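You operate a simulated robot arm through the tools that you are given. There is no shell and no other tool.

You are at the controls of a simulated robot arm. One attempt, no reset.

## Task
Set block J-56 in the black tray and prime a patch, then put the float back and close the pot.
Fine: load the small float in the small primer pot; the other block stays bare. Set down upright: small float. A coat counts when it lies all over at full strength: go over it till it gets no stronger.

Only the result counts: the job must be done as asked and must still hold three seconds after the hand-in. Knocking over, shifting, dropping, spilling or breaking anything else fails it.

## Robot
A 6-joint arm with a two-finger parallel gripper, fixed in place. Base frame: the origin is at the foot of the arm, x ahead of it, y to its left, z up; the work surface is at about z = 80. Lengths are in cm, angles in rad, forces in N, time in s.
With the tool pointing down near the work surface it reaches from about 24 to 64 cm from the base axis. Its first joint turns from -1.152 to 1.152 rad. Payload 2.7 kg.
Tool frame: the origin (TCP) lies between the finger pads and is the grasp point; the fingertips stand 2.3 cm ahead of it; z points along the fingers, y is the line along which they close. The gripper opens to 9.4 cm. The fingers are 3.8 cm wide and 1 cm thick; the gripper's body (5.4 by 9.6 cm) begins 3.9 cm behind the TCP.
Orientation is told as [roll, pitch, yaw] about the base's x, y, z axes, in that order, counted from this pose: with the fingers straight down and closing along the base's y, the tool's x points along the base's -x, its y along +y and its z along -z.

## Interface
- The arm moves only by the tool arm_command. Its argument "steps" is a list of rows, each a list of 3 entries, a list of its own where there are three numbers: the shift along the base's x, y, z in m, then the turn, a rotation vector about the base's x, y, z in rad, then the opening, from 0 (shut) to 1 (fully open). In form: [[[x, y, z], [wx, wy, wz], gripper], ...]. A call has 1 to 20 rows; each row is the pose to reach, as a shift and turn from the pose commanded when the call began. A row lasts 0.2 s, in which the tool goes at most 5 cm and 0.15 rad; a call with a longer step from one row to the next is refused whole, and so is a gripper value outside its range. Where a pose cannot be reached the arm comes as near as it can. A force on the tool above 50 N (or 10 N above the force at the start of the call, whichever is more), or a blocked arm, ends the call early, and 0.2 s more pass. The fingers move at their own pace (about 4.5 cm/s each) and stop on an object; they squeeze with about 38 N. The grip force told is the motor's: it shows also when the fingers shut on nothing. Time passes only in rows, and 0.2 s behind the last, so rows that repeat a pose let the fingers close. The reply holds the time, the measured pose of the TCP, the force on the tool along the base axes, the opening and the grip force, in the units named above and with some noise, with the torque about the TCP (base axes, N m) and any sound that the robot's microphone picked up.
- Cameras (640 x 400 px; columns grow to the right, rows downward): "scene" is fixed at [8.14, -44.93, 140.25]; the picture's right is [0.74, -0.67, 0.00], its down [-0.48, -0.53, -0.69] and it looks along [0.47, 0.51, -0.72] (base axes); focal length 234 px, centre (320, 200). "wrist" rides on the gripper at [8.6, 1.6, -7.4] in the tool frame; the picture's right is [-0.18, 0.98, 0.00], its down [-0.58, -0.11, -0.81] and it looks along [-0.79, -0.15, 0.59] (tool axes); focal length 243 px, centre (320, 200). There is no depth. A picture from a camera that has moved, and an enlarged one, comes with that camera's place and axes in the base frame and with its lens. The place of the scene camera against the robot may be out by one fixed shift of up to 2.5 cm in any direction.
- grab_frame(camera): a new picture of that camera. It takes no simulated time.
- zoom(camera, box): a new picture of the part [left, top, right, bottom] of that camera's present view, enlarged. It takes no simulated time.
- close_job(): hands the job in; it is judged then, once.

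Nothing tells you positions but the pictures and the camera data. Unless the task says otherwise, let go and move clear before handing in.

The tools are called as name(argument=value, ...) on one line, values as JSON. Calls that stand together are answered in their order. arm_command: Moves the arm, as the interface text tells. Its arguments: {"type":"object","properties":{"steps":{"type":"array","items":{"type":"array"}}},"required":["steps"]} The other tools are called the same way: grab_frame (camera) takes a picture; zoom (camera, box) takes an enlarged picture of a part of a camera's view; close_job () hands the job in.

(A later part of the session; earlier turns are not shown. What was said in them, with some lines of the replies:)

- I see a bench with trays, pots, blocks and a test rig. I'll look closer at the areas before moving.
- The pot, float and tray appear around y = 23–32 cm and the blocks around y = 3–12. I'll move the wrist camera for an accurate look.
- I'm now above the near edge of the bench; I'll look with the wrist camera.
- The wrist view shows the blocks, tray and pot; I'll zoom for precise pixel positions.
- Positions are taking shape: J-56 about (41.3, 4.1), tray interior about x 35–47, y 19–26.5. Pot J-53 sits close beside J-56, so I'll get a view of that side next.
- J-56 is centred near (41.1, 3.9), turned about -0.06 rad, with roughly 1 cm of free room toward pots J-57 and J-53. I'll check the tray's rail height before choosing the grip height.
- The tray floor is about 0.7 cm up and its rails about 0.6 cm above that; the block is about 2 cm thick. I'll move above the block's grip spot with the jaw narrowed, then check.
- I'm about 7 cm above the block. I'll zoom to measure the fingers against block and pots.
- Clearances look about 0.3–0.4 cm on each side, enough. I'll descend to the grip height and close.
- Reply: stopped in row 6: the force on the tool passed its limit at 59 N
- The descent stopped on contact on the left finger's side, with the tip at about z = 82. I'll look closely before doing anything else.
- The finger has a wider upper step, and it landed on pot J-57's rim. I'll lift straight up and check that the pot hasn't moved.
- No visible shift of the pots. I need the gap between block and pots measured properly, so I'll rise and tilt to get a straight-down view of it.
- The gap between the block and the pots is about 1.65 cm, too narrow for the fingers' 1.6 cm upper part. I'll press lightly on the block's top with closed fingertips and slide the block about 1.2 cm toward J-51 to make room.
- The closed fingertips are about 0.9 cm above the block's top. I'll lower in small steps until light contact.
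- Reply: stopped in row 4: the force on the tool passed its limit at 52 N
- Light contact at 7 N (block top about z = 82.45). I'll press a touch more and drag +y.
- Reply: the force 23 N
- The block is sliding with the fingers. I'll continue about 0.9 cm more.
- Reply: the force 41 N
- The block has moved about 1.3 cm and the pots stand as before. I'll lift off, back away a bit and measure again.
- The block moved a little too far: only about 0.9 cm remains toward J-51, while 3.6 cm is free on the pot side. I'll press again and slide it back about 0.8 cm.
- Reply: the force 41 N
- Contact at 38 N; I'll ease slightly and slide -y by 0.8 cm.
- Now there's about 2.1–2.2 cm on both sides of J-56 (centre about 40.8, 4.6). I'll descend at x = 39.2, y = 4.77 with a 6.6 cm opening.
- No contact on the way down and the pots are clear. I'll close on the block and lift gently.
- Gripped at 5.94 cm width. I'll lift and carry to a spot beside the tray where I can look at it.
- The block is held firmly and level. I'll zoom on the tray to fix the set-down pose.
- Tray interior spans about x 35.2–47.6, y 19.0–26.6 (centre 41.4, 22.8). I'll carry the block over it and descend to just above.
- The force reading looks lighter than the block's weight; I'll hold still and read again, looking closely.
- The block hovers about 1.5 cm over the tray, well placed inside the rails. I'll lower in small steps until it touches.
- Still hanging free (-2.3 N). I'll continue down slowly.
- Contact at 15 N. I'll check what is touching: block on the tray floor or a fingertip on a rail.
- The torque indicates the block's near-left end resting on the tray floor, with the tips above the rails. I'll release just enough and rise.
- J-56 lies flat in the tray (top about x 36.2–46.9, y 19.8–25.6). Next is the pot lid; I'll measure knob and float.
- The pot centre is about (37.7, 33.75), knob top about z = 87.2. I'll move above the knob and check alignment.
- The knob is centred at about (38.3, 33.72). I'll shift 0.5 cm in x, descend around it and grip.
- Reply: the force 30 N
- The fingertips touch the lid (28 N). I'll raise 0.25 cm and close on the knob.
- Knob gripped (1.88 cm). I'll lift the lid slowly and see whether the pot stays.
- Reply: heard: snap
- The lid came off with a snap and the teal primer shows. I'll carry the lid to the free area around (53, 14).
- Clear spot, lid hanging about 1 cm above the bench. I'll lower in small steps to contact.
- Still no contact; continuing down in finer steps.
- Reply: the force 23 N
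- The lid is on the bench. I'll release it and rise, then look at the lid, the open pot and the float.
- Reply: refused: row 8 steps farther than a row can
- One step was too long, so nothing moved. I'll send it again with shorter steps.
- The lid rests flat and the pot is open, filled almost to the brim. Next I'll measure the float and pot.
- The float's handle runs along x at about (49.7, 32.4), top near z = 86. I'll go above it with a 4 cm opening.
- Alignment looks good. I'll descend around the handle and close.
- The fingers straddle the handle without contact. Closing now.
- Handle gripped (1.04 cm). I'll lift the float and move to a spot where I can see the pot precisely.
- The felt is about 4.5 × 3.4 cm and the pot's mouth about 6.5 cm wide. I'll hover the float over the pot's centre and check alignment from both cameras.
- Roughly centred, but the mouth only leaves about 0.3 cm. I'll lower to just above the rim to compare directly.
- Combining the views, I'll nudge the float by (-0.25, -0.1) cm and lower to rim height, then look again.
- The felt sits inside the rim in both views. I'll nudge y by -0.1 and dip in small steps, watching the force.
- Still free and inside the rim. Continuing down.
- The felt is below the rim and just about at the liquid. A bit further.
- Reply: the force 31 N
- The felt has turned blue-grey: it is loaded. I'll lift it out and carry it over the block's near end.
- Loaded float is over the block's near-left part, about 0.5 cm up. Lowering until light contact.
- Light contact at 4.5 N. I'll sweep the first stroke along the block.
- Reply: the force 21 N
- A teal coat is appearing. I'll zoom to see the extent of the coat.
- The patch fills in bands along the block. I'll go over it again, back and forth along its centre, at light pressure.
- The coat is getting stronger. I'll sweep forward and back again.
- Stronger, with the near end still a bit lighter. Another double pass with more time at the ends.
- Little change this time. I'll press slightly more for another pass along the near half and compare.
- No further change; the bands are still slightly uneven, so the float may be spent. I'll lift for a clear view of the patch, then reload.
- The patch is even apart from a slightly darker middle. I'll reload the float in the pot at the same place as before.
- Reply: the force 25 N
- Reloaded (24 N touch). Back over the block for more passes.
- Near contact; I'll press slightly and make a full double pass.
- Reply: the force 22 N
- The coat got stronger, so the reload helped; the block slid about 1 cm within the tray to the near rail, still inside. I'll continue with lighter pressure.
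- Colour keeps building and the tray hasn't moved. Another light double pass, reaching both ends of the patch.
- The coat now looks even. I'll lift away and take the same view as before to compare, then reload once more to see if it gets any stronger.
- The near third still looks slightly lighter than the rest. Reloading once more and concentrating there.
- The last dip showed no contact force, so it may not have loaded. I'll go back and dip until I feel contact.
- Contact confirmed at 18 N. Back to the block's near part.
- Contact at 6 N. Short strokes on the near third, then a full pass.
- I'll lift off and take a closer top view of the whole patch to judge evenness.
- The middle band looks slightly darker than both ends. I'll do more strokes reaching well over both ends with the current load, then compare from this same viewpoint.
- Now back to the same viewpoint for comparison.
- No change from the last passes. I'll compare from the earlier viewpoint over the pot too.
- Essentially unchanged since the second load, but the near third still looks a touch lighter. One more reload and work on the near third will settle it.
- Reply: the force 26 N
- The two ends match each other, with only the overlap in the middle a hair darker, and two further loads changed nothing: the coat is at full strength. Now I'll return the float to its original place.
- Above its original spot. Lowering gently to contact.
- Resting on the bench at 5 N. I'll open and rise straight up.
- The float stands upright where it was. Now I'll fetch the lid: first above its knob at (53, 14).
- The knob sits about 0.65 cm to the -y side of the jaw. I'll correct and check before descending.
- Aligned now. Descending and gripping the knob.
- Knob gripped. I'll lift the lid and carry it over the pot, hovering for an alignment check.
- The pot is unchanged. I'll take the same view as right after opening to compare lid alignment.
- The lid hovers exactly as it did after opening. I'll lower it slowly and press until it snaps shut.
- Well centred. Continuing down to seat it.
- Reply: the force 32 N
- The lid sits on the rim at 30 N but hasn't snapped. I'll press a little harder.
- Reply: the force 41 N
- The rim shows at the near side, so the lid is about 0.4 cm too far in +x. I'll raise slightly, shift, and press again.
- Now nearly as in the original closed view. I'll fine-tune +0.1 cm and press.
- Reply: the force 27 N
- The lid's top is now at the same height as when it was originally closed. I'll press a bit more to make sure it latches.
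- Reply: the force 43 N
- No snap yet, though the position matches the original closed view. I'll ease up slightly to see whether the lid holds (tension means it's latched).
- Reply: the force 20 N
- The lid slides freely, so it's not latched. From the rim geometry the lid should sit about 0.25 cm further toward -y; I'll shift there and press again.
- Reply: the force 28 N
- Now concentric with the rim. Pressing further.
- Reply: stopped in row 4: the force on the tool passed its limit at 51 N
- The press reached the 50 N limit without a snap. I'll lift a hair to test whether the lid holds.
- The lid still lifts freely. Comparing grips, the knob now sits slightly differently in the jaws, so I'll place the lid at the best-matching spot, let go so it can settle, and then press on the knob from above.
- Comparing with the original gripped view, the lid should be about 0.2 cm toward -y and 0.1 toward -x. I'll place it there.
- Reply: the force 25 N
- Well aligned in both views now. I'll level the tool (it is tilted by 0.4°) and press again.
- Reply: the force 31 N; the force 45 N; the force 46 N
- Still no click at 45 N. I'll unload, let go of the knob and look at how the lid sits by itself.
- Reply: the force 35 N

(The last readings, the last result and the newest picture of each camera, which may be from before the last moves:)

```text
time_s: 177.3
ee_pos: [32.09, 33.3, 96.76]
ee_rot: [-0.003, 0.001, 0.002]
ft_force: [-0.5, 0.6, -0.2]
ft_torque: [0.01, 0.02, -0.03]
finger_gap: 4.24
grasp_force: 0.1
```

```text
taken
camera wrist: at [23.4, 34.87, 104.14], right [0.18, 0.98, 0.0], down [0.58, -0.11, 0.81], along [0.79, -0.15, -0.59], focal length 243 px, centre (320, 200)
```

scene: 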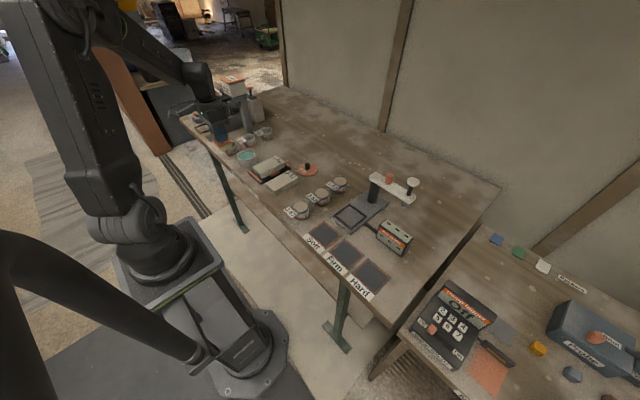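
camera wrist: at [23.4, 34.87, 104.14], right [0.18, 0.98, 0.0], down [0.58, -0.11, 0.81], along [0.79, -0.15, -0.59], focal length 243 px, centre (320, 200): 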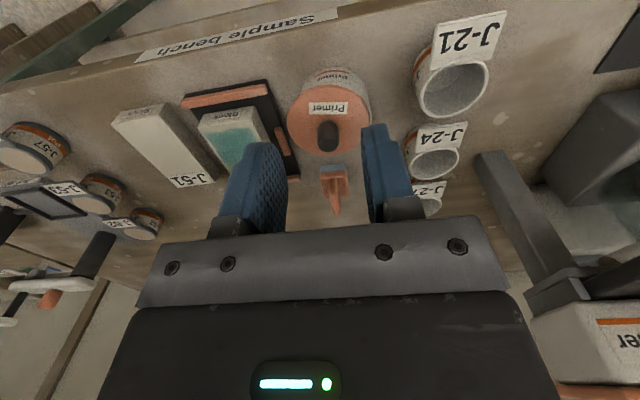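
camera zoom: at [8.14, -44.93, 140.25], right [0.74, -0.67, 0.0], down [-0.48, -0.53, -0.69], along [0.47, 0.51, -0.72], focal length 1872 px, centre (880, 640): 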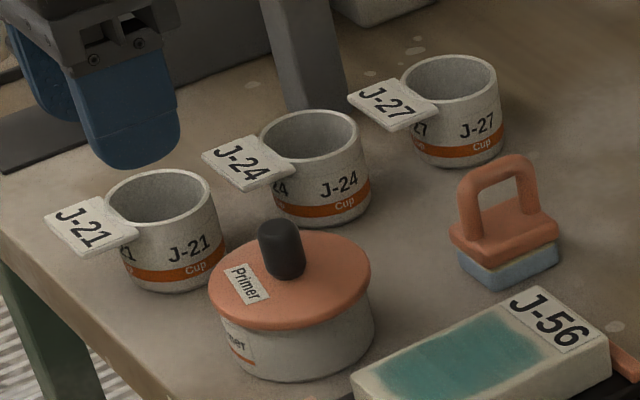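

After release the lid settled a bit differently. I'll look closely at how it sits.

zoom(camera="wrist", box=[264, 55, 392, 135])

zoom(camera="wrist", box=[264, 95, 392, 175])

zoom(camera="scene", box=[232, 147, 264, 167])

```text
5.00 times, centred on (328, 95) of wrist
camera zoom: at [23.4, 34.87, 104.14], right [0.18, 0.98, 0.0], down [0.58, -0.11, 0.81], along [0.79, -0.15, -0.59], focal length 1213 px, centre (280, 725)
```

zoom: 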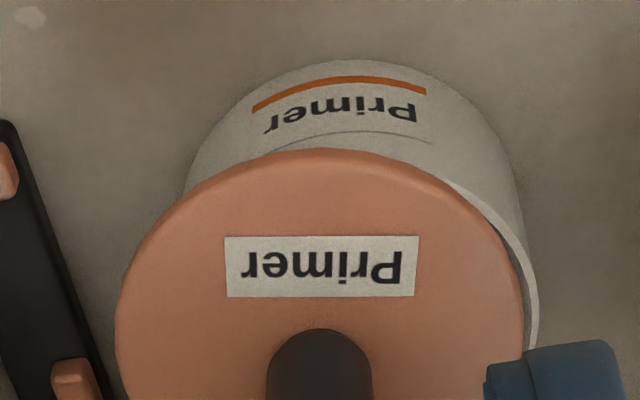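

```text
5.00 times, centred on (328, 135) of wrist
camera zoom: at [23.4, 34.87, 104.14], right [0.18, 0.98, 0.0], down [0.58, -0.11, 0.81], along [0.79, -0.15, -0.59], focal length 1213 px, centre (280, 525)
```

zoom: 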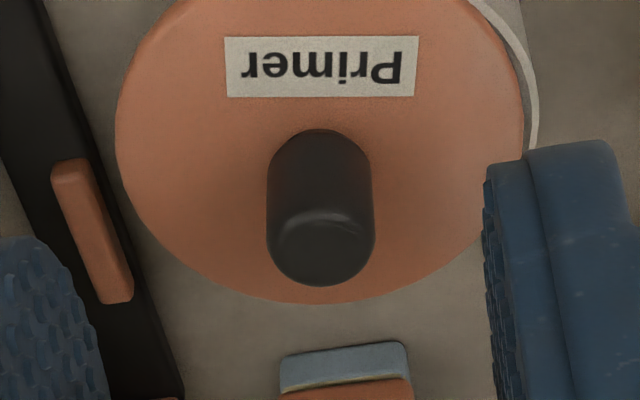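

```text
16.00 times, centred on (248, 157) of scene
camera zoom: at [8.14, -44.93, 140.25], right [0.74, -0.67, 0.0], down [-0.48, -0.53, -0.69], along [0.47, 0.51, -0.72], focal length 3744 px, centre (1472, 888)
```

zoom: 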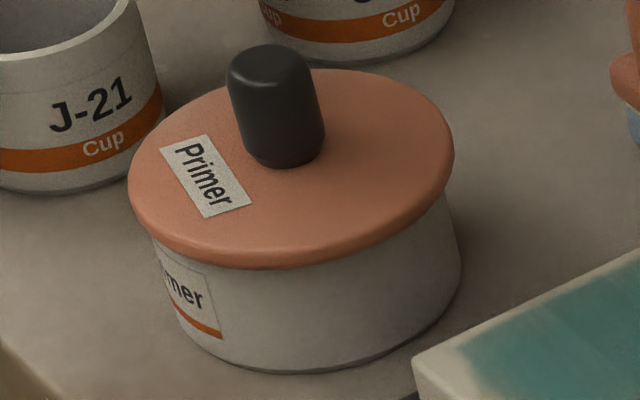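

The lid got dragged about 0.5 cm in -y on release, exposing the rim on the far-left side. I'll take a straight-down view to measure the lid's offset from the pot exactly.

arm_command(steps=[[[0.02, -0.004, 0.02], [0, 0.1, 0], 0.6], [[0.04, -0.008, 0.02], [0, 0.22, 0], 0.8], [[0.06, -0.012, 0.02], [0, 0.34, 0], 1], [[0.08, -0.016, 0.02], [0, 0.46, 0], 1], [[0.0884, -0.0163, 0.02], [0, 0.58, 0], 1], [[0.0884, -0.0163, 0.02], [0, 0.66, 0], 1], [[0.0884, -0.0163, 0.02], [0, 0.66, 0], 1]])

grab_frame(camera="wrist")

```text
time_s: 178.9
ee_pos: [40.8, 31.8, 98.77]
ee_rot: [0.0, 0.665, 0.0]
ft_force: [-0.1, 0.1, 0.1]
ft_torque: [-0.01, -0.02, -0.03]
finger_gap: 9.39
grasp_force: 0.2
```

```text
taken
camera wrist: at [38.5, 33.39, 109.9], right [0.14, 0.98, -0.11], down [0.95, -0.11, 0.28], along [0.26, -0.15, -0.95], focal length 243 px, centre (320, 200)
```

wrist: 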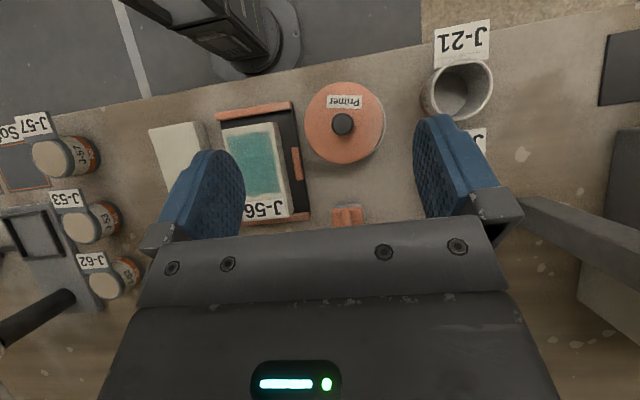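

zoom(camera="wrist", box=[281, 75, 409, 155])

zoom(camera="wrist", box=[281, 95, 409, 175])

```text
5.00 times, centred on (345, 115) of wrist
camera zoom: at [38.5, 33.39, 109.9], right [0.14, 0.98, -0.11], down [0.95, -0.11, 0.28], along [0.26, -0.15, -0.95], focal length 1213 px, centre (195, 625)
```

zoom: 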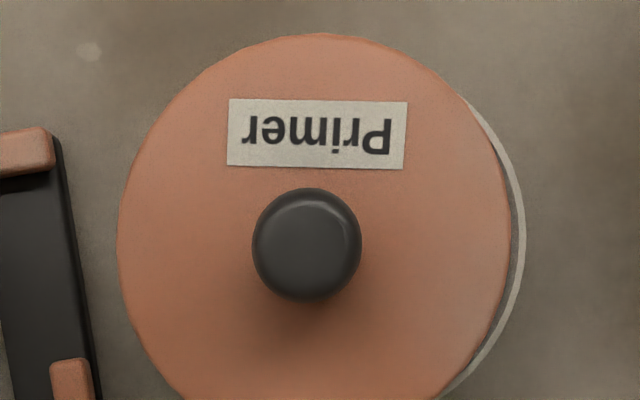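

```text
5.00 times, centred on (345, 135) of wrist
camera zoom: at [38.5, 33.39, 109.9], right [0.14, 0.98, -0.11], down [0.95, -0.11, 0.28], along [0.26, -0.15, -0.95], focal length 1213 px, centre (195, 525)
```

zoom: 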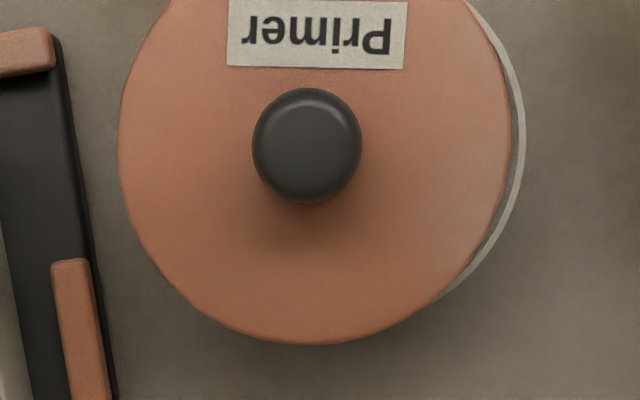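

The straight-down view shows the lid needs to move about +0.7 cm in y (and +0.1 in x). I'll level the tool again and go back above the knob at about (37.95, 32.85).

arm_command(steps=[[[0, 0, 0], [0, -0.13, 0], 0.8], [[-0.01, 0.003, 0], [0, -0.26, 0], 0.6], [[-0.015, 0.005, 0], [0, -0.39, 0], 0.48], [[-0.02, 0.007, -0.01], [0, -0.52, 0], 0.48], [[-0.0275, 0.0095, -0.03], [0, -0.655, 0], 0.48], [[-0.0275, 0.0095, -0.06], [0, -0.664, 0], 0.48], [[-0.0275, 0.0095, -0.08], [0, -0.664, 0], 0.48], [[-0.0275, 0.0095, -0.08], [0, -0.664, 0], 0.48]])

zoom(camera="wrist", box=[220, 80, 412, 200])

```text
time_s: 180.7
ee_pos: [37.96, 32.72, 91.11]
ee_rot: [0.0, -0.003, 0.0]
ft_force: [-0.1, -0.2, -1.0]
ft_torque: [-0.01, 0.0, 0.01]
finger_gap: 4.49
grasp_force: 0.0
```

```text
3.33 times, centred on (316, 140) of wrist
camera zoom: at [29.26, 34.36, 98.35], right [0.18, 0.98, 0.0], down [0.58, -0.11, 0.81], along [0.79, -0.15, -0.59], focal length 809 px, centre (333, 400)
```

zoom: 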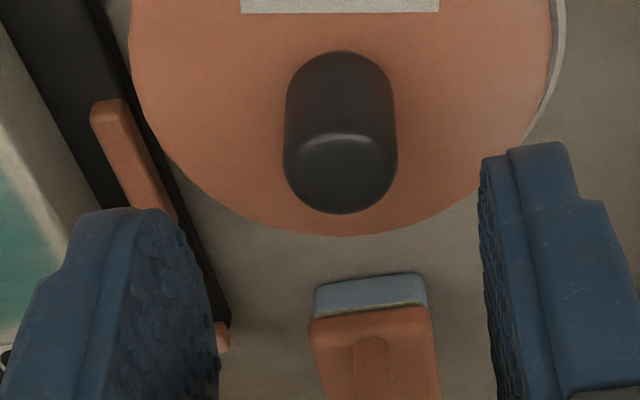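

Small correction, then descend and grip the knob with no downward load.

arm_command(steps=[[[-0.0015, 0.001, -0.01], [0, 0, 0], 0.48], [[-0.0015, 0.001, -0.025], [0, 0, 0], 0.48], [[-0.0015, 0.001, -0.034], [0, 0, 0], 0.48], [[-0.0015, 0.001, -0.0355], [0, 0, 0], 0.48], [[-0.0015, 0.001, -0.0355], [0, 0, 0], 0.35], [[-0.0015, 0.001, -0.0355], [0, 0, 0], 0.1], [[-0.0015, 0.001, -0.0355], [0, 0, 0], 0.1], [[-0.0015, 0.001, -0.0355], [0, 0, 0], 0.1], [[-0.0015, 0.001, -0.0355], [0, 0, 0], 0.1]])

zoom(camera="scene", box=[228, 145, 268, 170])

zoom(camera="wrist", box=[220, 80, 412, 200])

```text
time_s: 182.7
ee_pos: [37.84, 32.97, 87.32]
ee_rot: [0.0, -0.003, -0.001]
ft_force: [0.2, 0.5, 0.2]
ft_torque: [-0.03, 0.02, 0.01]
finger_gap: 1.86
grasp_force: 37.7
```

```text
16.00 times, centred on (248, 158) of scene
camera zoom: at [8.14, -44.93, 140.25], right [0.74, -0.67, 0.0], down [-0.48, -0.53, -0.69], along [0.47, 0.51, -0.72], focal length 3744 px, centre (1472, 880)
```

zoom: 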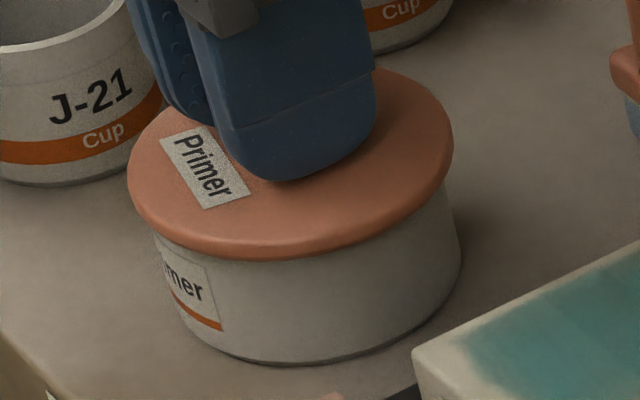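

```text
3.33 times, centred on (316, 140) of wrist
camera zoom: at [29.14, 34.5, 94.64], right [0.18, 0.98, 0.0], down [0.58, -0.11, 0.81], along [0.79, -0.15, -0.59], focal length 809 px, centre (333, 400)
```

zoom: 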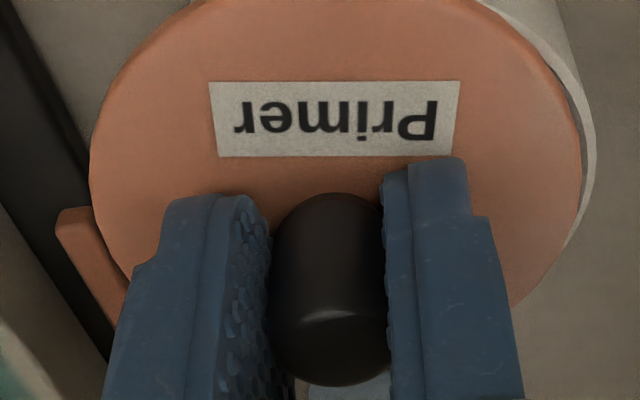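

Gripped without moving the lid. Now I'll lift 0.3 cm and shift it by (+0.1, +0.7), then compare.

arm_command(steps=[[[0, 0, 0.003], [0, 0, 0], 0.1], [[0.0005, 0.003, 0.004], [0, 0, 0], 0.1], [[0.001, 0.007, 0.004], [0, 0, 0], 0.1], [[0.001, 0.007, 0.004], [0, 0, 0], 0.1], [[0.001, 0.007, 0.004], [0, 0, 0], 0.1]])

zoom(camera="scene", box=[228, 145, 268, 170])

zoom(camera="wrist", box=[224, 10, 416, 130])

```text
time_s: 183.9
ee_pos: [37.93, 33.61, 87.61]
ee_rot: [0.0, -0.004, 0.0]
ft_force: [1.1, -0.2, -0.2]
ft_torque: [-0.01, -0.02, -0.01]
finger_gap: 1.85
grasp_force: 37.7
```

```text
16.00 times, centred on (248, 158) of scene
camera zoom: at [8.14, -44.93, 140.25], right [0.74, -0.67, 0.0], down [-0.48, -0.53, -0.69], along [0.47, 0.51, -0.72], focal length 3744 px, centre (1472, 880)
```

zoom: 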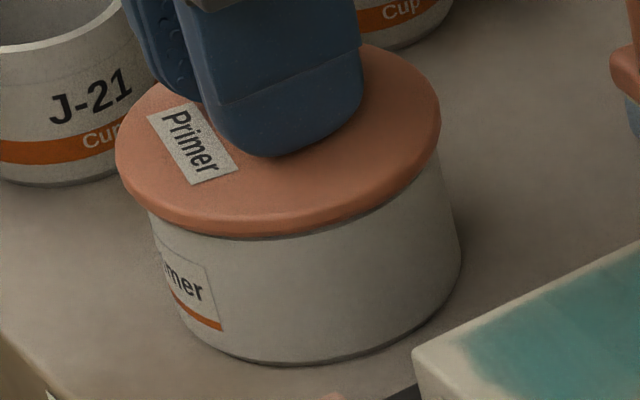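

```text
3.33 times, centred on (320, 70) of wrist
camera zoom: at [29.26, 35.17, 94.94], right [0.18, 0.98, 0.0], down [0.58, -0.11, 0.81], along [0.79, -0.15, -0.59], focal length 809 px, centre (320, 633)
```

zoom: 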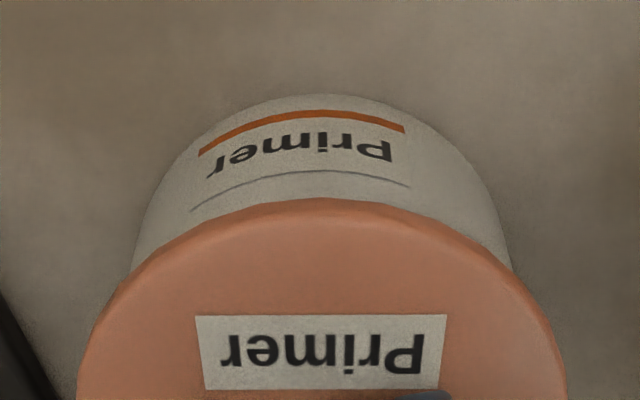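

Aligned in both views. Lowering to bare contact.

arm_command(steps=[[[0, 0, -0.002], [0, 0, 0], 0.1], [[0, 0, -0.003], [0, 0, 0], 0.1], [[0, 0, -0.004], [0, 0, 0], 0.1], [[0, 0, -0.0045], [0, 0, 0], 0.1], [[0, 0, -0.0045], [0, 0, 0], 0.1]])

zoom(camera="scene", box=[228, 145, 268, 170])

```text
time_s: 185.1
ee_pos: [37.85, 33.6, 87.27]
ee_rot: [0.001, -0.005, -0.001]
ft_force: [1.9, -0.8, 2.9]
ft_torque: [-0.01, 0.02, -0.02]
finger_gap: 1.85
grasp_force: 37.9
```

```text
16.00 times, centred on (248, 158) of scene
camera zoom: at [8.14, -44.94, 140.25], right [0.74, -0.67, 0.0], down [-0.48, -0.53, -0.69], along [0.47, 0.51, -0.72], focal length 3744 px, centre (1472, 880)
```

zoom: 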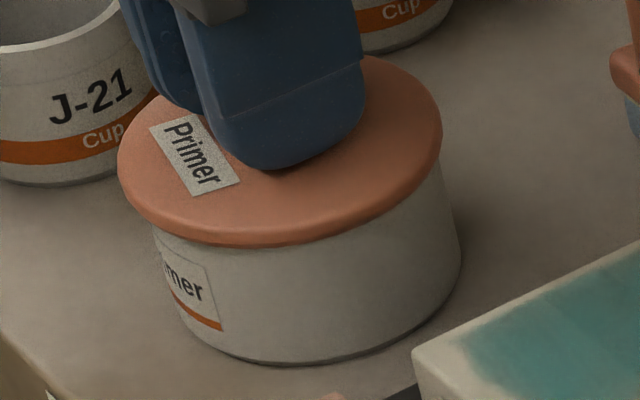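

Just in contact, centred. I'll press down with a slight -x compensation for the arm's give.

arm_command(steps=[[[-0.0003, 0, -0.001], [0, 0, 0], 0.1], [[-0.0007, 0, -0.002], [0, 0, 0], 0.1], [[-0.001, 0, -0.003], [0, 0, 0], 0.1], [[-0.001, 0, -0.003], [0, 0, 0], 0.1]])

zoom(camera="scene", box=[228, 145, 268, 170])

```text
time_s: 186.1
ee_pos: [37.96, 33.68, 87.15]
ee_rot: [0.005, -0.007, -0.001]
ft_force: [1.5, -13.2, 34.8]
ft_torque: [-0.26, 0.0, 0.0]
finger_gap: 1.85
grasp_force: 37.6
```

```text
16.00 times, centred on (248, 158) of scene
camera zoom: at [8.1, -45.0, 140.23], right [0.74, -0.67, 0.0], down [-0.48, -0.53, -0.69], along [0.47, 0.51, -0.72], focal length 3744 px, centre (1472, 880)
```

zoom: 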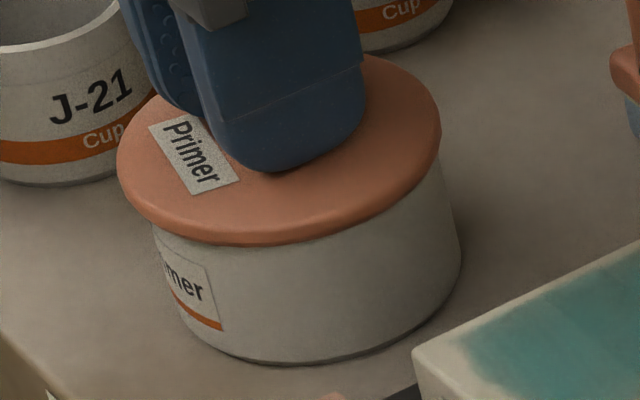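

arm_command(steps=[[[-0.0002, 0.0003, -0.0005], [0, 0, 0], 0.1], [[-0.0003, 0.0005, -0.001], [0, 0, 0], 0.1], [[-0.0003, 0.0005, -0.0012], [0, 0, 0], 0.1]])

```text
time_s: 186.9
ee_pos: [37.71, 33.85, 87.16]
ee_rot: [0.004, -0.008, 0.0]
ft_force: [1.1, -11.2, 37.8]
ft_torque: [-0.28, -0.26, -0.03]
finger_gap: 1.87
grasp_force: 37.8
```

arm_command(steps=[[[0, 0, -0.0006], [0, 0, 0], 0.1], [[0, 0, -0.001], [0, 0, 0], 0.1], [[0, 0, -0.0012], [0, 0, 0], 0.1]])

zoom(camera="scene", box=[228, 145, 268, 170])

```text
time_s: 187.6
ee_pos: [37.85, 33.74, 87.08]
ee_rot: [0.006, -0.007, 0.002]
ft_force: [-0.2, 0.0, 2.4]
ft_torque: [-0.08, 0.04, 0.0]
finger_gap: 1.82
grasp_force: 38.2
stopped in row 3: the force on the tool passed its limit at 51 N (the readings are from after the stop); the commanded pose is now the measured one
```

```text
16.00 times, centred on (248, 158) of scene
camera zoom: at [8.14, -44.93, 140.25], right [0.74, -0.67, 0.0], down [-0.48, -0.53, -0.69], along [0.47, 0.51, -0.72], focal length 3744 px, centre (1472, 880)
```

zoom: 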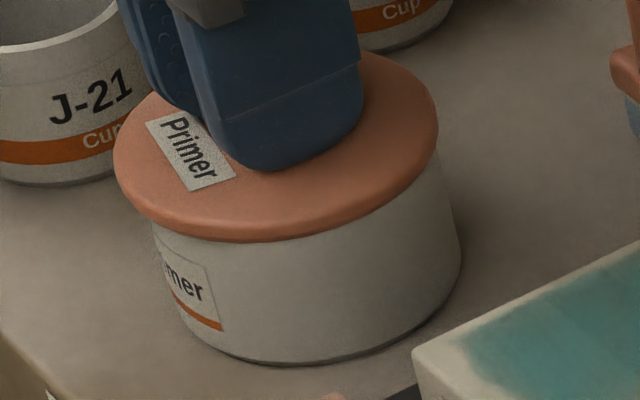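

No click occurs at 50 N anywhere near centre, so the lid evidently just seats. The load is now nearly zero, so I'll release here cleanly and check from straight above.

arm_command(steps=[[[0, 0, 0.0005], [0, 0, 0], 0.1], [[0, 0, 0.0005], [0, 0, 0], 0.25], [[0, 0, 0.0005], [0, 0, 0], 0.4], [[0, 0, 0.0005], [0, 0, 0], 0.48], [[0, 0, 0.0005], [0, 0, 0], 0.48], [[0, 0, 0.02], [0, 0, 0], 0.48], [[0, 0, 0.05], [0, 0, 0], 0.48], [[0, 0, 0.08], [0, 0, 0], 0.48]])

zoom(camera="scene", box=[228, 145, 268, 170])

arm_command(steps=[[[0.005, -0.004, 0.09], [0, 0.1, 0], 0.6], [[0.01, -0.008, 0.1], [0, 0.22, 0], 0.8], [[0.02, -0.012, 0.11], [0, 0.34, 0], 1], [[0.025, -0.016, 0.118], [0, 0.46, 0], 1], [[0.0285, -0.0165, 0.118], [0, 0.58, 0], 1], [[0.0285, -0.0165, 0.118], [0, 0.665, 0], 1], [[0.0285, -0.0165, 0.118], [0, 0.665, 0], 1]])

```text
time_s: 189.4
ee_pos: [37.92, 33.81, 94.71]
ee_rot: [0.003, -0.004, 0.001]
ft_force: [1.0, 0.5, 0.5]
ft_torque: [0.02, 0.03, 0.0]
finger_gap: 4.53
grasp_force: 0.0
```

```text
16.00 times, centred on (248, 158) of scene
camera zoom: at [8.14, -44.93, 140.25], right [0.74, -0.67, 0.0], down [-0.48, -0.53, -0.69], along [0.47, 0.51, -0.72], focal length 3744 px, centre (1472, 880)
```

zoom: 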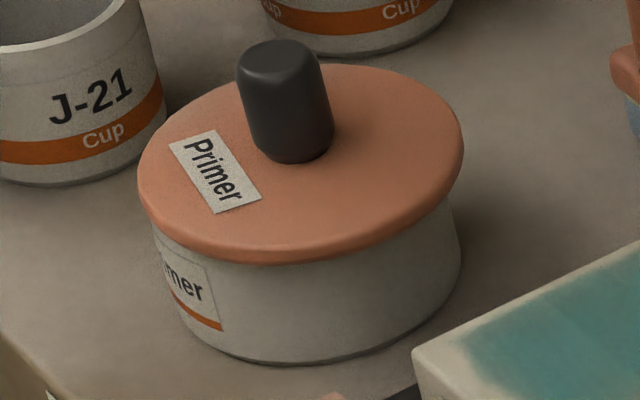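

```text
refused: row 1 steps farther than a row can; nothing moved
```

On opening, the tips resting on the lid dragged it in -y again. Next time I'll open only slightly, lift, then open fully. First another straight-down view to measure the offset.

arm_command(steps=[[[0.005, -0.004, 0.01], [0, 0.1, 0], 0.6], [[0.01, -0.008, 0.02], [0, 0.22, 0], 0.8], [[0.02, -0.012, 0.03], [0, 0.34, 0], 1], [[0.025, -0.016, 0.039], [0, 0.46, 0], 1], [[0.0285, -0.0184, 0.039], [0, 0.58, 0], 1], [[0.0285, -0.0184, 0.039], [0, 0.665, 0], 1], [[0.0285, -0.0184, 0.039], [0, 0.665, 0], 1]])

zoom(camera="wrist", box=[281, 75, 409, 155])

zoom(camera="wrist", box=[281, 95, 409, 175])

```text
time_s: 191.0
ee_pos: [40.71, 31.97, 98.81]
ee_rot: [0.004, 0.662, 0.0]
ft_force: [0.0, -0.3, 0.4]
ft_torque: [0.01, 0.02, -0.03]
finger_gap: 9.42
grasp_force: 0.1
```

```text
5.00 times, centred on (345, 115) of wrist
camera zoom: at [38.56, 33.47, 109.94], right [0.15, 0.98, -0.11], down [0.95, -0.11, 0.28], along [0.26, -0.15, -0.95], focal length 1213 px, centre (195, 625)
```

zoom: 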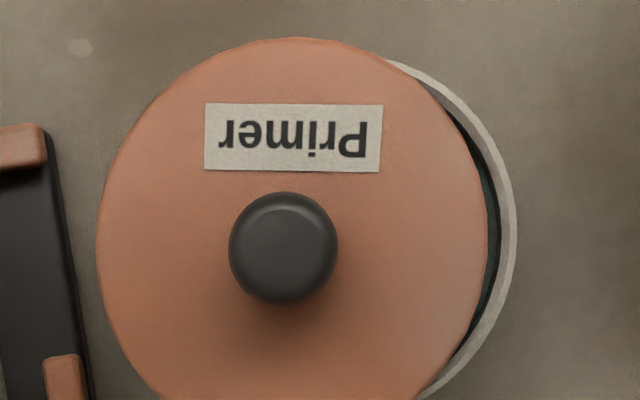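

```text
5.00 times, centred on (345, 135) of wrist
camera zoom: at [38.56, 33.47, 109.94], right [0.15, 0.98, -0.11], down [0.95, -0.11, 0.28], along [0.26, -0.15, -0.95], focal length 1213 px, centre (195, 525)
```

zoom: 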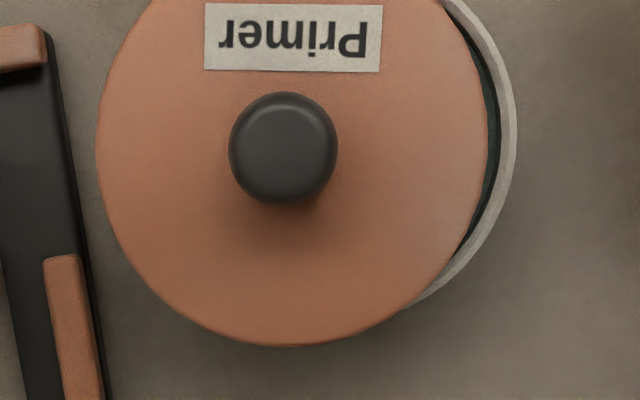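

Now the rim is clearly visible and I can fit it: the lid must move by about (0, +0.77) cm, giving a target in the scene view I can check. Regripping the knob.

arm_command(steps=[[[0, 0, 0], [-0.003, -0.13, 0], 0.8], [[-0.01, 0.003, 0], [-0.003, -0.26, 0], 0.6], [[-0.015, 0.005, 0], [-0.003, -0.39, 0], 0.48], [[-0.02, 0.006, -0.01], [-0.003, -0.52, 0], 0.48], [[-0.0285, 0.0072, -0.03], [-0.003, -0.65, 0], 0.48], [[-0.0285, 0.0072, -0.06], [-0.003, -0.661, 0], 0.48], [[-0.0285, 0.0072, -0.08], [-0.003, -0.661, 0], 0.48], [[-0.0285, 0.0072, -0.08], [-0.003, -0.661, 0], 0.48]])

zoom(camera="wrist", box=[220, 80, 412, 200])

```text
time_s: 192.8
ee_pos: [37.99, 32.73, 90.89]
ee_rot: [0.0, -0.001, 0.001]
ft_force: [0.4, -0.4, 0.0]
ft_torque: [0.06, 0.01, -0.03]
finger_gap: 4.51
grasp_force: 0.0
```

```text
3.33 times, centred on (316, 140) of wrist
camera zoom: at [29.37, 34.41, 98.16], right [0.19, 0.98, 0.0], down [0.58, -0.11, 0.81], along [0.79, -0.15, -0.59], focal length 809 px, centre (333, 400)
```

zoom: 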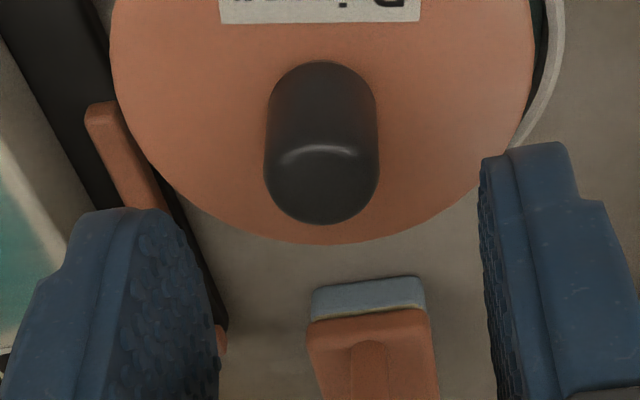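

arm_command(steps=[[[0, -0.0017, -0.01], [0, 0, 0], 0.48], [[0, -0.0017, -0.025], [0, 0, 0], 0.48], [[0, -0.0017, -0.033], [0, 0, 0], 0.48], [[0, -0.0017, -0.0345], [0, 0, 0], 0.48], [[0, -0.0017, -0.0345], [0, 0, 0], 0.35], [[0, -0.0017, -0.0345], [0, 0, 0], 0.1], [[0, -0.0017, -0.0345], [0, 0, 0], 0.1], [[0, -0.0017, -0.0345], [0, 0, 0], 0.1], [[0, -0.0017, -0.0345], [0, 0, 0], 0.1]])

zoom(camera="scene", box=[228, 145, 268, 170])

```text
time_s: 194.8
ee_pos: [37.88, 32.58, 87.43]
ee_rot: [0.001, -0.002, -0.004]
ft_force: [-0.2, -0.3, -0.5]
ft_torque: [-0.02, 0.01, 0.0]
finger_gap: 1.84
grasp_force: 38.3
```

```text
16.00 times, centred on (248, 158) of scene
camera zoom: at [8.14, -44.93, 140.25], right [0.74, -0.67, 0.0], down [-0.48, -0.53, -0.69], along [0.47, 0.51, -0.72], focal length 3744 px, centre (1472, 880)
```

zoom: 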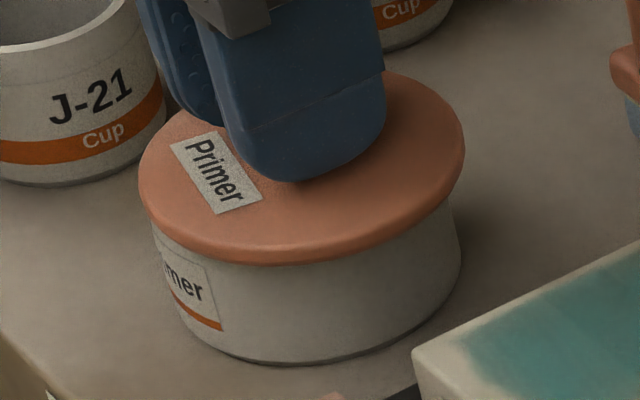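

Gripped without disturbance. Lifting slightly, shifting +0.78 in y, and lowering back to bare contact.

arm_command(steps=[[[0, 0, 0.004], [0, 0, 0], 0.1], [[0, 0.003, 0.004], [0, 0, 0], 0.1], [[-0.0003, 0.0078, 0.004], [0, 0, 0], 0.1], [[-0.0003, 0.0078, 0.004], [0, 0, 0], 0.1], [[-0.0003, 0.0078, 0.002], [0, 0, 0], 0.1], [[-0.0003, 0.0078, 0.0005], [0, 0, 0], 0.1], [[-0.0003, 0.0078, 0.0], [0, 0, 0], 0.1], [[-0.0003, 0.0078, 0.0], [0, 0, 0], 0.1]])

zoom(camera="scene", box=[228, 145, 268, 170])

```text
time_s: 196.6
ee_pos: [37.93, 33.23, 87.36]
ee_rot: [-0.001, -0.002, -0.004]
ft_force: [-0.5, 0.6, 0.6]
ft_torque: [0.04, -0.01, 0.02]
finger_gap: 1.85
grasp_force: 37.7
```

```text
16.00 times, centred on (248, 158) of scene
camera zoom: at [8.14, -44.93, 140.25], right [0.74, -0.67, 0.0], down [-0.48, -0.53, -0.69], along [0.47, 0.51, -0.72], focal length 3744 px, centre (1472, 880)
```

zoom: 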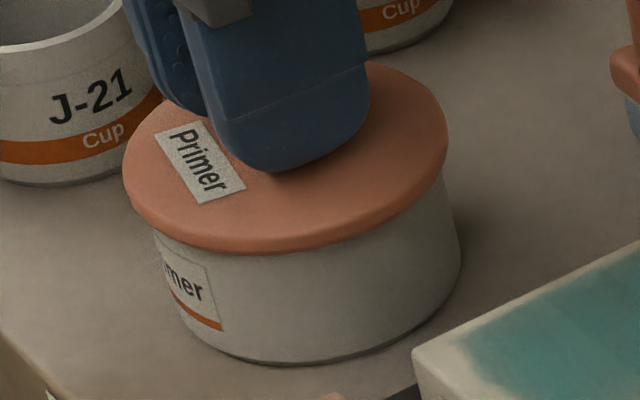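

Still 0.25 cm short in y; correcting.

arm_command(steps=[[[0, 0, 0.002], [0, 0, 0], 0.1], [[0, 0.0025, 0.002], [0, 0, 0], 0.1], [[0, 0.0025, 0.002], [0, 0, 0], 0.1], [[0, 0.0025, 0.0005], [0, 0, 0], 0.1], [[0, 0.0025, -0.0005], [0, 0, 0], 0.1], [[0, 0.0025, -0.0005], [0, 0, 0], 0.1]])

zoom(camera="scene", box=[228, 145, 268, 170])

zoom(camera="wrist", box=[224, 10, 416, 130])

```text
time_s: 198.0
ee_pos: [37.87, 33.53, 87.43]
ee_rot: [-0.001, -0.002, 0.0]
ft_force: [0.1, -0.3, 1.1]
ft_torque: [-0.03, -0.04, 0.02]
finger_gap: 1.85
grasp_force: 37.7
```

```text
16.00 times, centred on (248, 158) of scene
camera zoom: at [8.14, -44.93, 140.25], right [0.74, -0.67, 0.0], down [-0.48, -0.53, -0.69], along [0.47, 0.51, -0.72], focal length 3744 px, centre (1472, 880)
```

zoom: 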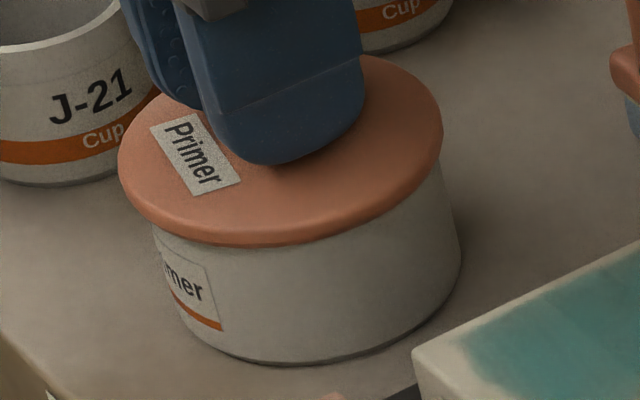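

```text
3.33 times, centred on (320, 70) of wrist
camera zoom: at [29.22, 35.15, 94.73], right [0.19, 0.98, 0.0], down [0.58, -0.11, 0.81], along [0.79, -0.15, -0.59], focal length 809 px, centre (320, 633)
```

zoom: 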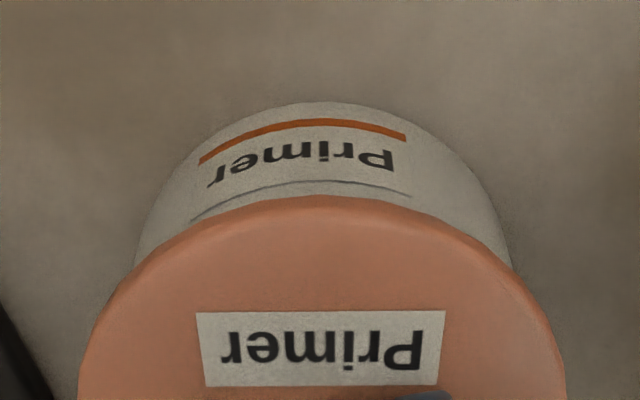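

Centred to within about 0.05 cm now. Pressing down, compensating for drift.

arm_command(steps=[[[-0.0002, 0, -0.001], [0, 0, 0], 0.1], [[-0.0004, 0, -0.002], [0, 0, 0], 0.1], [[-0.0006, 0, -0.003], [0, 0, 0], 0.1], [[-0.0006, 0, -0.0035], [0, 0, 0], 0.1], [[-0.0006, 0, -0.0035], [0, 0, 0], 0.1]])

zoom(camera="scene", box=[228, 145, 268, 170])

```text
time_s: 199.2
ee_pos: [37.88, 33.66, 87.27]
ee_rot: [0.004, -0.008, 0.0]
ft_force: [-1.7, -3.4, 34.7]
ft_torque: [-0.13, 0.02, 0.0]
finger_gap: 1.86
grasp_force: 37.9
```

```text
16.00 times, centred on (248, 158) of scene
camera zoom: at [8.1, -44.98, 140.24], right [0.74, -0.67, 0.0], down [-0.48, -0.53, -0.69], along [0.47, 0.51, -0.72], focal length 3744 px, centre (1472, 880)
```

zoom: 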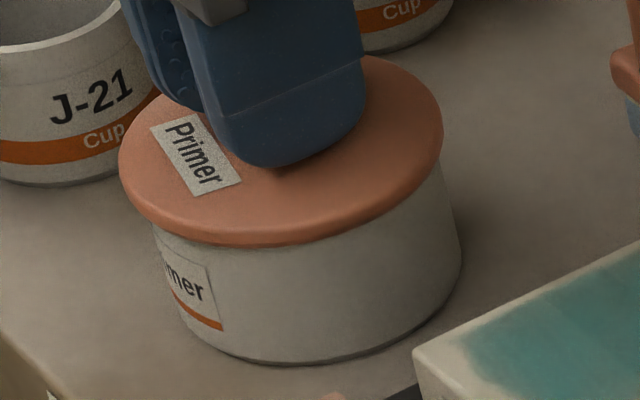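

arm_command(steps=[[[-0.0001, 0, -0.0005], [0, 0, 0], 0.1], [[-0.0002, 0, -0.001], [0, 0, 0], 0.1], [[-0.0002, 0, -0.0013], [0, 0, 0], 0.1], [[-0.0002, 0, -0.0013], [0, 0, 0], 0.1]])

```text
time_s: 200.2
ee_pos: [37.92, 33.66, 87.3]
ee_rot: [0.004, -0.006, -0.003]
ft_force: [-2.8, -8.3, 34.7]
ft_torque: [-0.19, -0.01, 0.0]
finger_gap: 1.87
grasp_force: 38.2
```

No click yet. I'll unload fully, open just a little, lift clear, and then press on the knob's top with closed fingers.

arm_command(steps=[[[0, 0, 0.001], [0, 0, 0], 0.1], [[0, 0, 0.002], [0, 0, 0], 0.1], [[0, 0, 0.003], [0, 0, 0], 0.1], [[0, 0, 0.003], [0, 0, 0], 0.1]])

zoom(camera="scene", box=[228, 145, 268, 170])

```text
time_s: 201.2
ee_pos: [37.73, 33.59, 87.2]
ee_rot: [-0.002, 0.0, 0.0]
ft_force: [2.3, 1.8, 5.9]
ft_torque: [0.1, -0.31, 0.05]
finger_gap: 1.83
grasp_force: 37.8
```

```text
16.00 times, centred on (248, 158) of scene
camera zoom: at [8.14, -44.93, 140.25], right [0.74, -0.67, 0.0], down [-0.48, -0.53, -0.69], along [0.47, 0.51, -0.72], focal length 3744 px, centre (1472, 880)
```

zoom: 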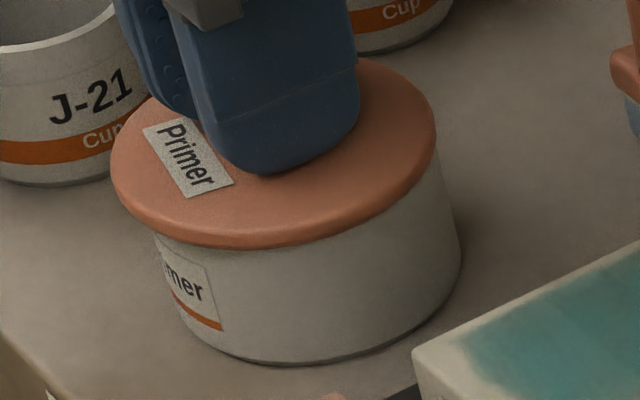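

arm_command(steps=[[[0.0005, -0.0005, 0.001], [0, 0, 0], 0.1], [[0.0011, -0.0009, 0.001], [0, 0, 0], 0.1], [[0.0011, -0.0009, 0.0007], [0, 0, 0], 0.1], [[0.0011, -0.0009, 0.0007], [0, 0, 0], 0.1]])

zoom(camera="scene", box=[228, 145, 268, 170])

```text
time_s: 202.2
ee_pos: [37.91, 33.59, 87.31]
ee_rot: [0.0, -0.002, 0.0]
ft_force: [-0.3, 0.1, -0.3]
ft_torque: [-0.01, 0.0, -0.01]
finger_gap: 1.88
grasp_force: 37.5
```

```text
16.00 times, centred on (248, 158) of scene
camera zoom: at [8.14, -44.93, 140.25], right [0.74, -0.67, 0.0], down [-0.48, -0.53, -0.69], along [0.47, 0.51, -0.72], focal length 3744 px, centre (1472, 880)
```

zoom: 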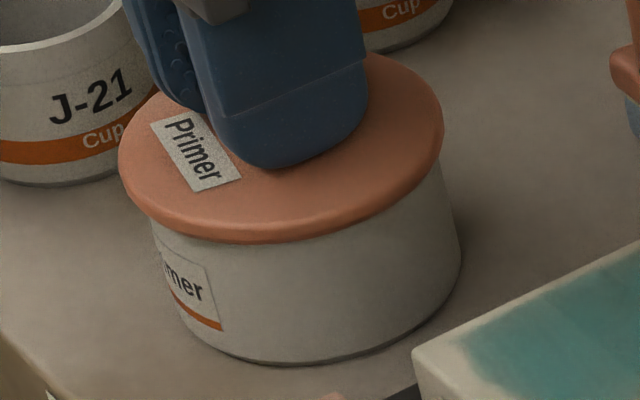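

Centred with the lid hovering a hair above the rim. Releasing with a very small opening, then lifting straight up.

arm_command(steps=[[[0, 0, 0], [0, 0, 0], 0.21], [[0, 0, 0], [0, 0, 0], 0.225], [[0, 0, 0], [0, 0, 0], 0.24], [[0, 0, 0], [0, 0, 0], 0.25], [[0, 0, 0.004], [0, 0, 0], 0.25]])

zoom(camera="scene", box=[228, 145, 268, 170])

zoom(camera="wrist", box=[220, 80, 412, 200])

```text
time_s: 203.4
ee_pos: [38.02, 33.47, 87.75]
ee_rot: [0.002, 0.0, -0.001]
ft_force: [-0.5, 0.4, 0.1]
ft_torque: [-0.04, -0.02, 0.03]
finger_gap: 2.36
grasp_force: 0.1
heard: snap
```

```text
16.00 times, centred on (248, 158) of scene
camera zoom: at [8.14, -44.93, 140.25], right [0.74, -0.67, 0.0], down [-0.48, -0.53, -0.69], along [0.47, 0.51, -0.72], focal length 3744 px, centre (1472, 880)
```

zoom: 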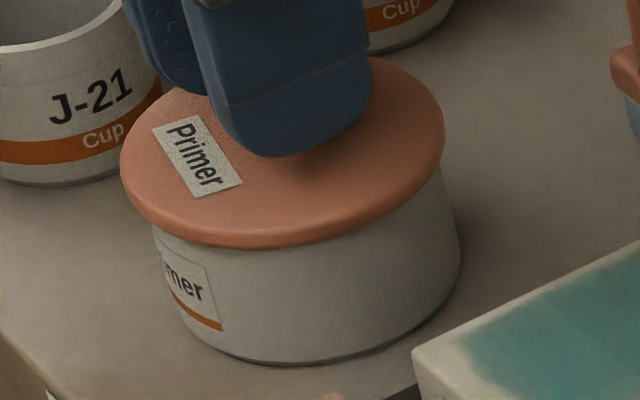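

```text
3.33 times, centred on (316, 140) of wrist
camera zoom: at [29.31, 35.06, 95.09], right [0.19, 0.98, 0.0], down [0.58, -0.11, 0.81], along [0.79, -0.15, -0.59], focal length 809 px, centre (333, 400)
```

zoom: 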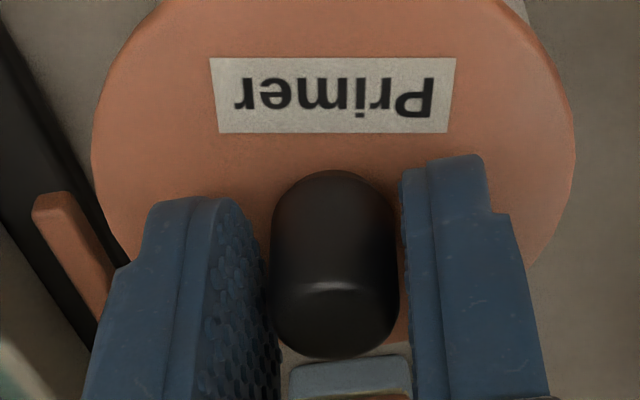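

A snap was heard on release: the lid has latched, centred on the pot. I'll lift straight up and clear away.

arm_command(steps=[[[0, 0, 0.01], [0, 0, 0], 0.25], [[0, 0, 0.03], [0, 0, 0], 0.25], [[0, 0, 0.06], [0, 0, 0], 0.3], [[-0.02, -0.01, 0.1], [0, 0, 0], 0.4], [[-0.05, -0.03, 0.12], [0, 0, 0], 0.5], [[-0.08, -0.05, 0.14], [0, 0, 0], 0.5], [[-0.08, -0.08, 0.16], [0, 0, 0], 0.5], [[-0.08, -0.08, 0.16], [0, 0, 0], 0.5]])

grab_frame(camera="scene")

zoom(camera="scene", box=[220, 120, 332, 190])

grab_frame(camera="wrist")

zoom(camera="scene", box=[220, 120, 300, 170])

zoom(camera="scene", box=[240, 145, 360, 220])

```text
time_s: 205.2
ee_pos: [29.91, 25.4, 103.51]
ee_rot: [-0.001, 0.0, 0.0]
ft_force: [-1.1, 0.4, -0.1]
ft_torque: [-0.02, 0.01, -0.01]
finger_gap: 4.74
grasp_force: 0.1
```

```text
taken
```

scene: 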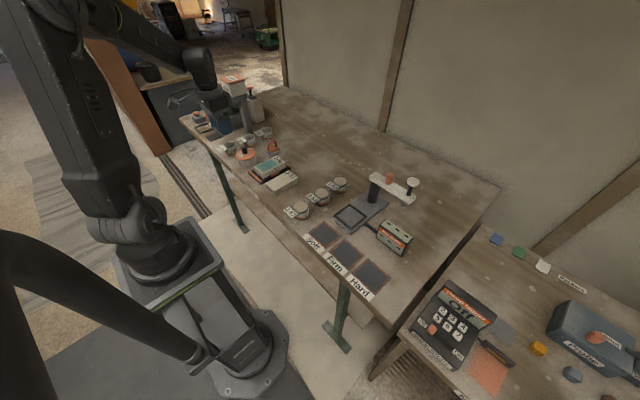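

```text
5.71 times, centred on (276, 155) of scene
camera zoom: at [8.14, -44.93, 140.25], right [0.74, -0.67, 0.0], down [-0.48, -0.53, -0.69], along [0.47, 0.51, -0.72], focal length 1337 px, centre (571, 457)
```

zoom: 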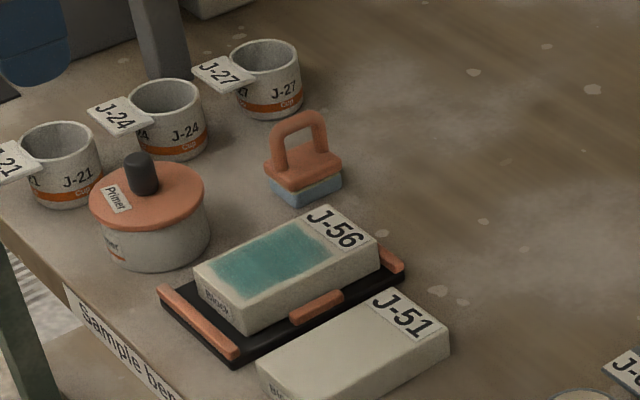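

```text
taken
camera wrist: at [21.05, 27.02, 110.88], right [0.18, 0.98, 0.0], down [0.58, -0.11, 0.81], along [0.79, -0.15, -0.59], focal length 243 px, centre (320, 200)
```

wrist: 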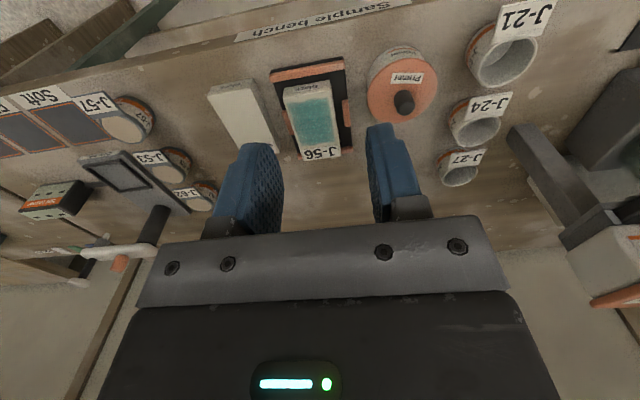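

```text
8.00 times, centred on (260, 145) of scene
camera zoom: at [8.14, -44.93, 140.25], right [0.74, -0.67, 0.0], down [-0.48, -0.53, -0.69], along [0.47, 0.51, -0.72], focal length 1872 px, centre (800, 640)
```

zoom: 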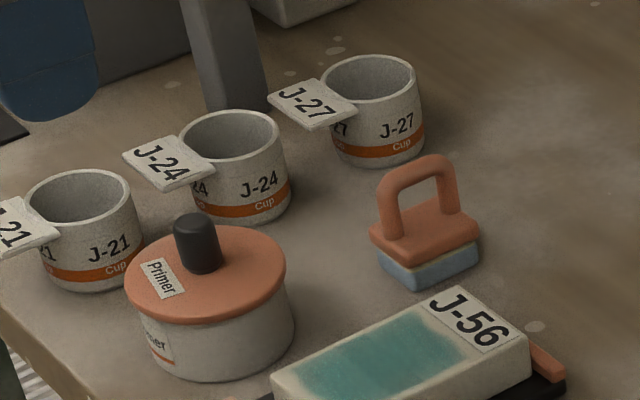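

```text
5.33 times, centred on (300, 182) of scene
camera zoom: at [8.14, -44.93, 140.25], right [0.74, -0.67, 0.0], down [-0.48, -0.53, -0.69], along [0.47, 0.51, -0.72], focal length 1248 px, centre (427, 293)
```

zoom: 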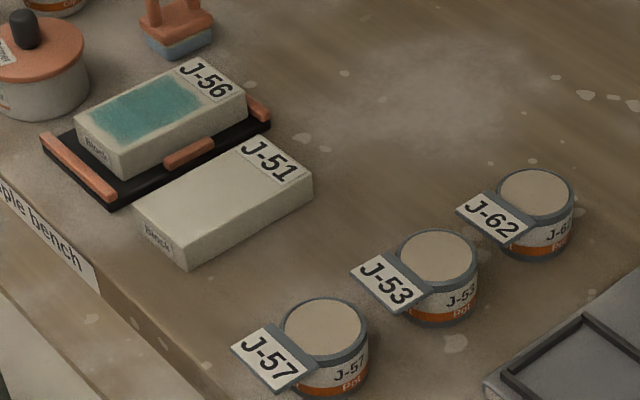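

The result: J-56 lies in the black tray with an even teal coat, J-51 is bare, the float stands upright in its place, and the pot's lid is snapped shut. The cups, other pots and J-51 stand where they were, and the arm is clear, so I'm handing in.

close_job()

```text
The job is handed in.
```

I handed the job in. J-56 is in the black tray with its patch primed, the small float is back upright on the bench, and the pot lid is snapped shut. J-51 is still bare.

- **Coat:** I loaded the float four times that I could confirm. The last two loads made no visible difference, so I took the coat to be at full strength. The middle band looks slightly darker than the ends, and I judged that to be overlap.
- **J-57:** On my first try for J-56 the gripper came down on the rim of pot J-57 and pressed it hard, peaking at 59 N. I saw no clear shift afterwards, but it may have moved a millimetre or so.
- **J-56:** The pots left too little room to grip it, so I slid it about 1 cm along the bench from above before picking it up. It also slid back and forth inside the tray while I primed it, and it ended within the rails.
- **Float:** It stands about half a centimetre from where it started.
- **Lid:** It took several tries to seat. It clicked once it was centred and released with no load on it.
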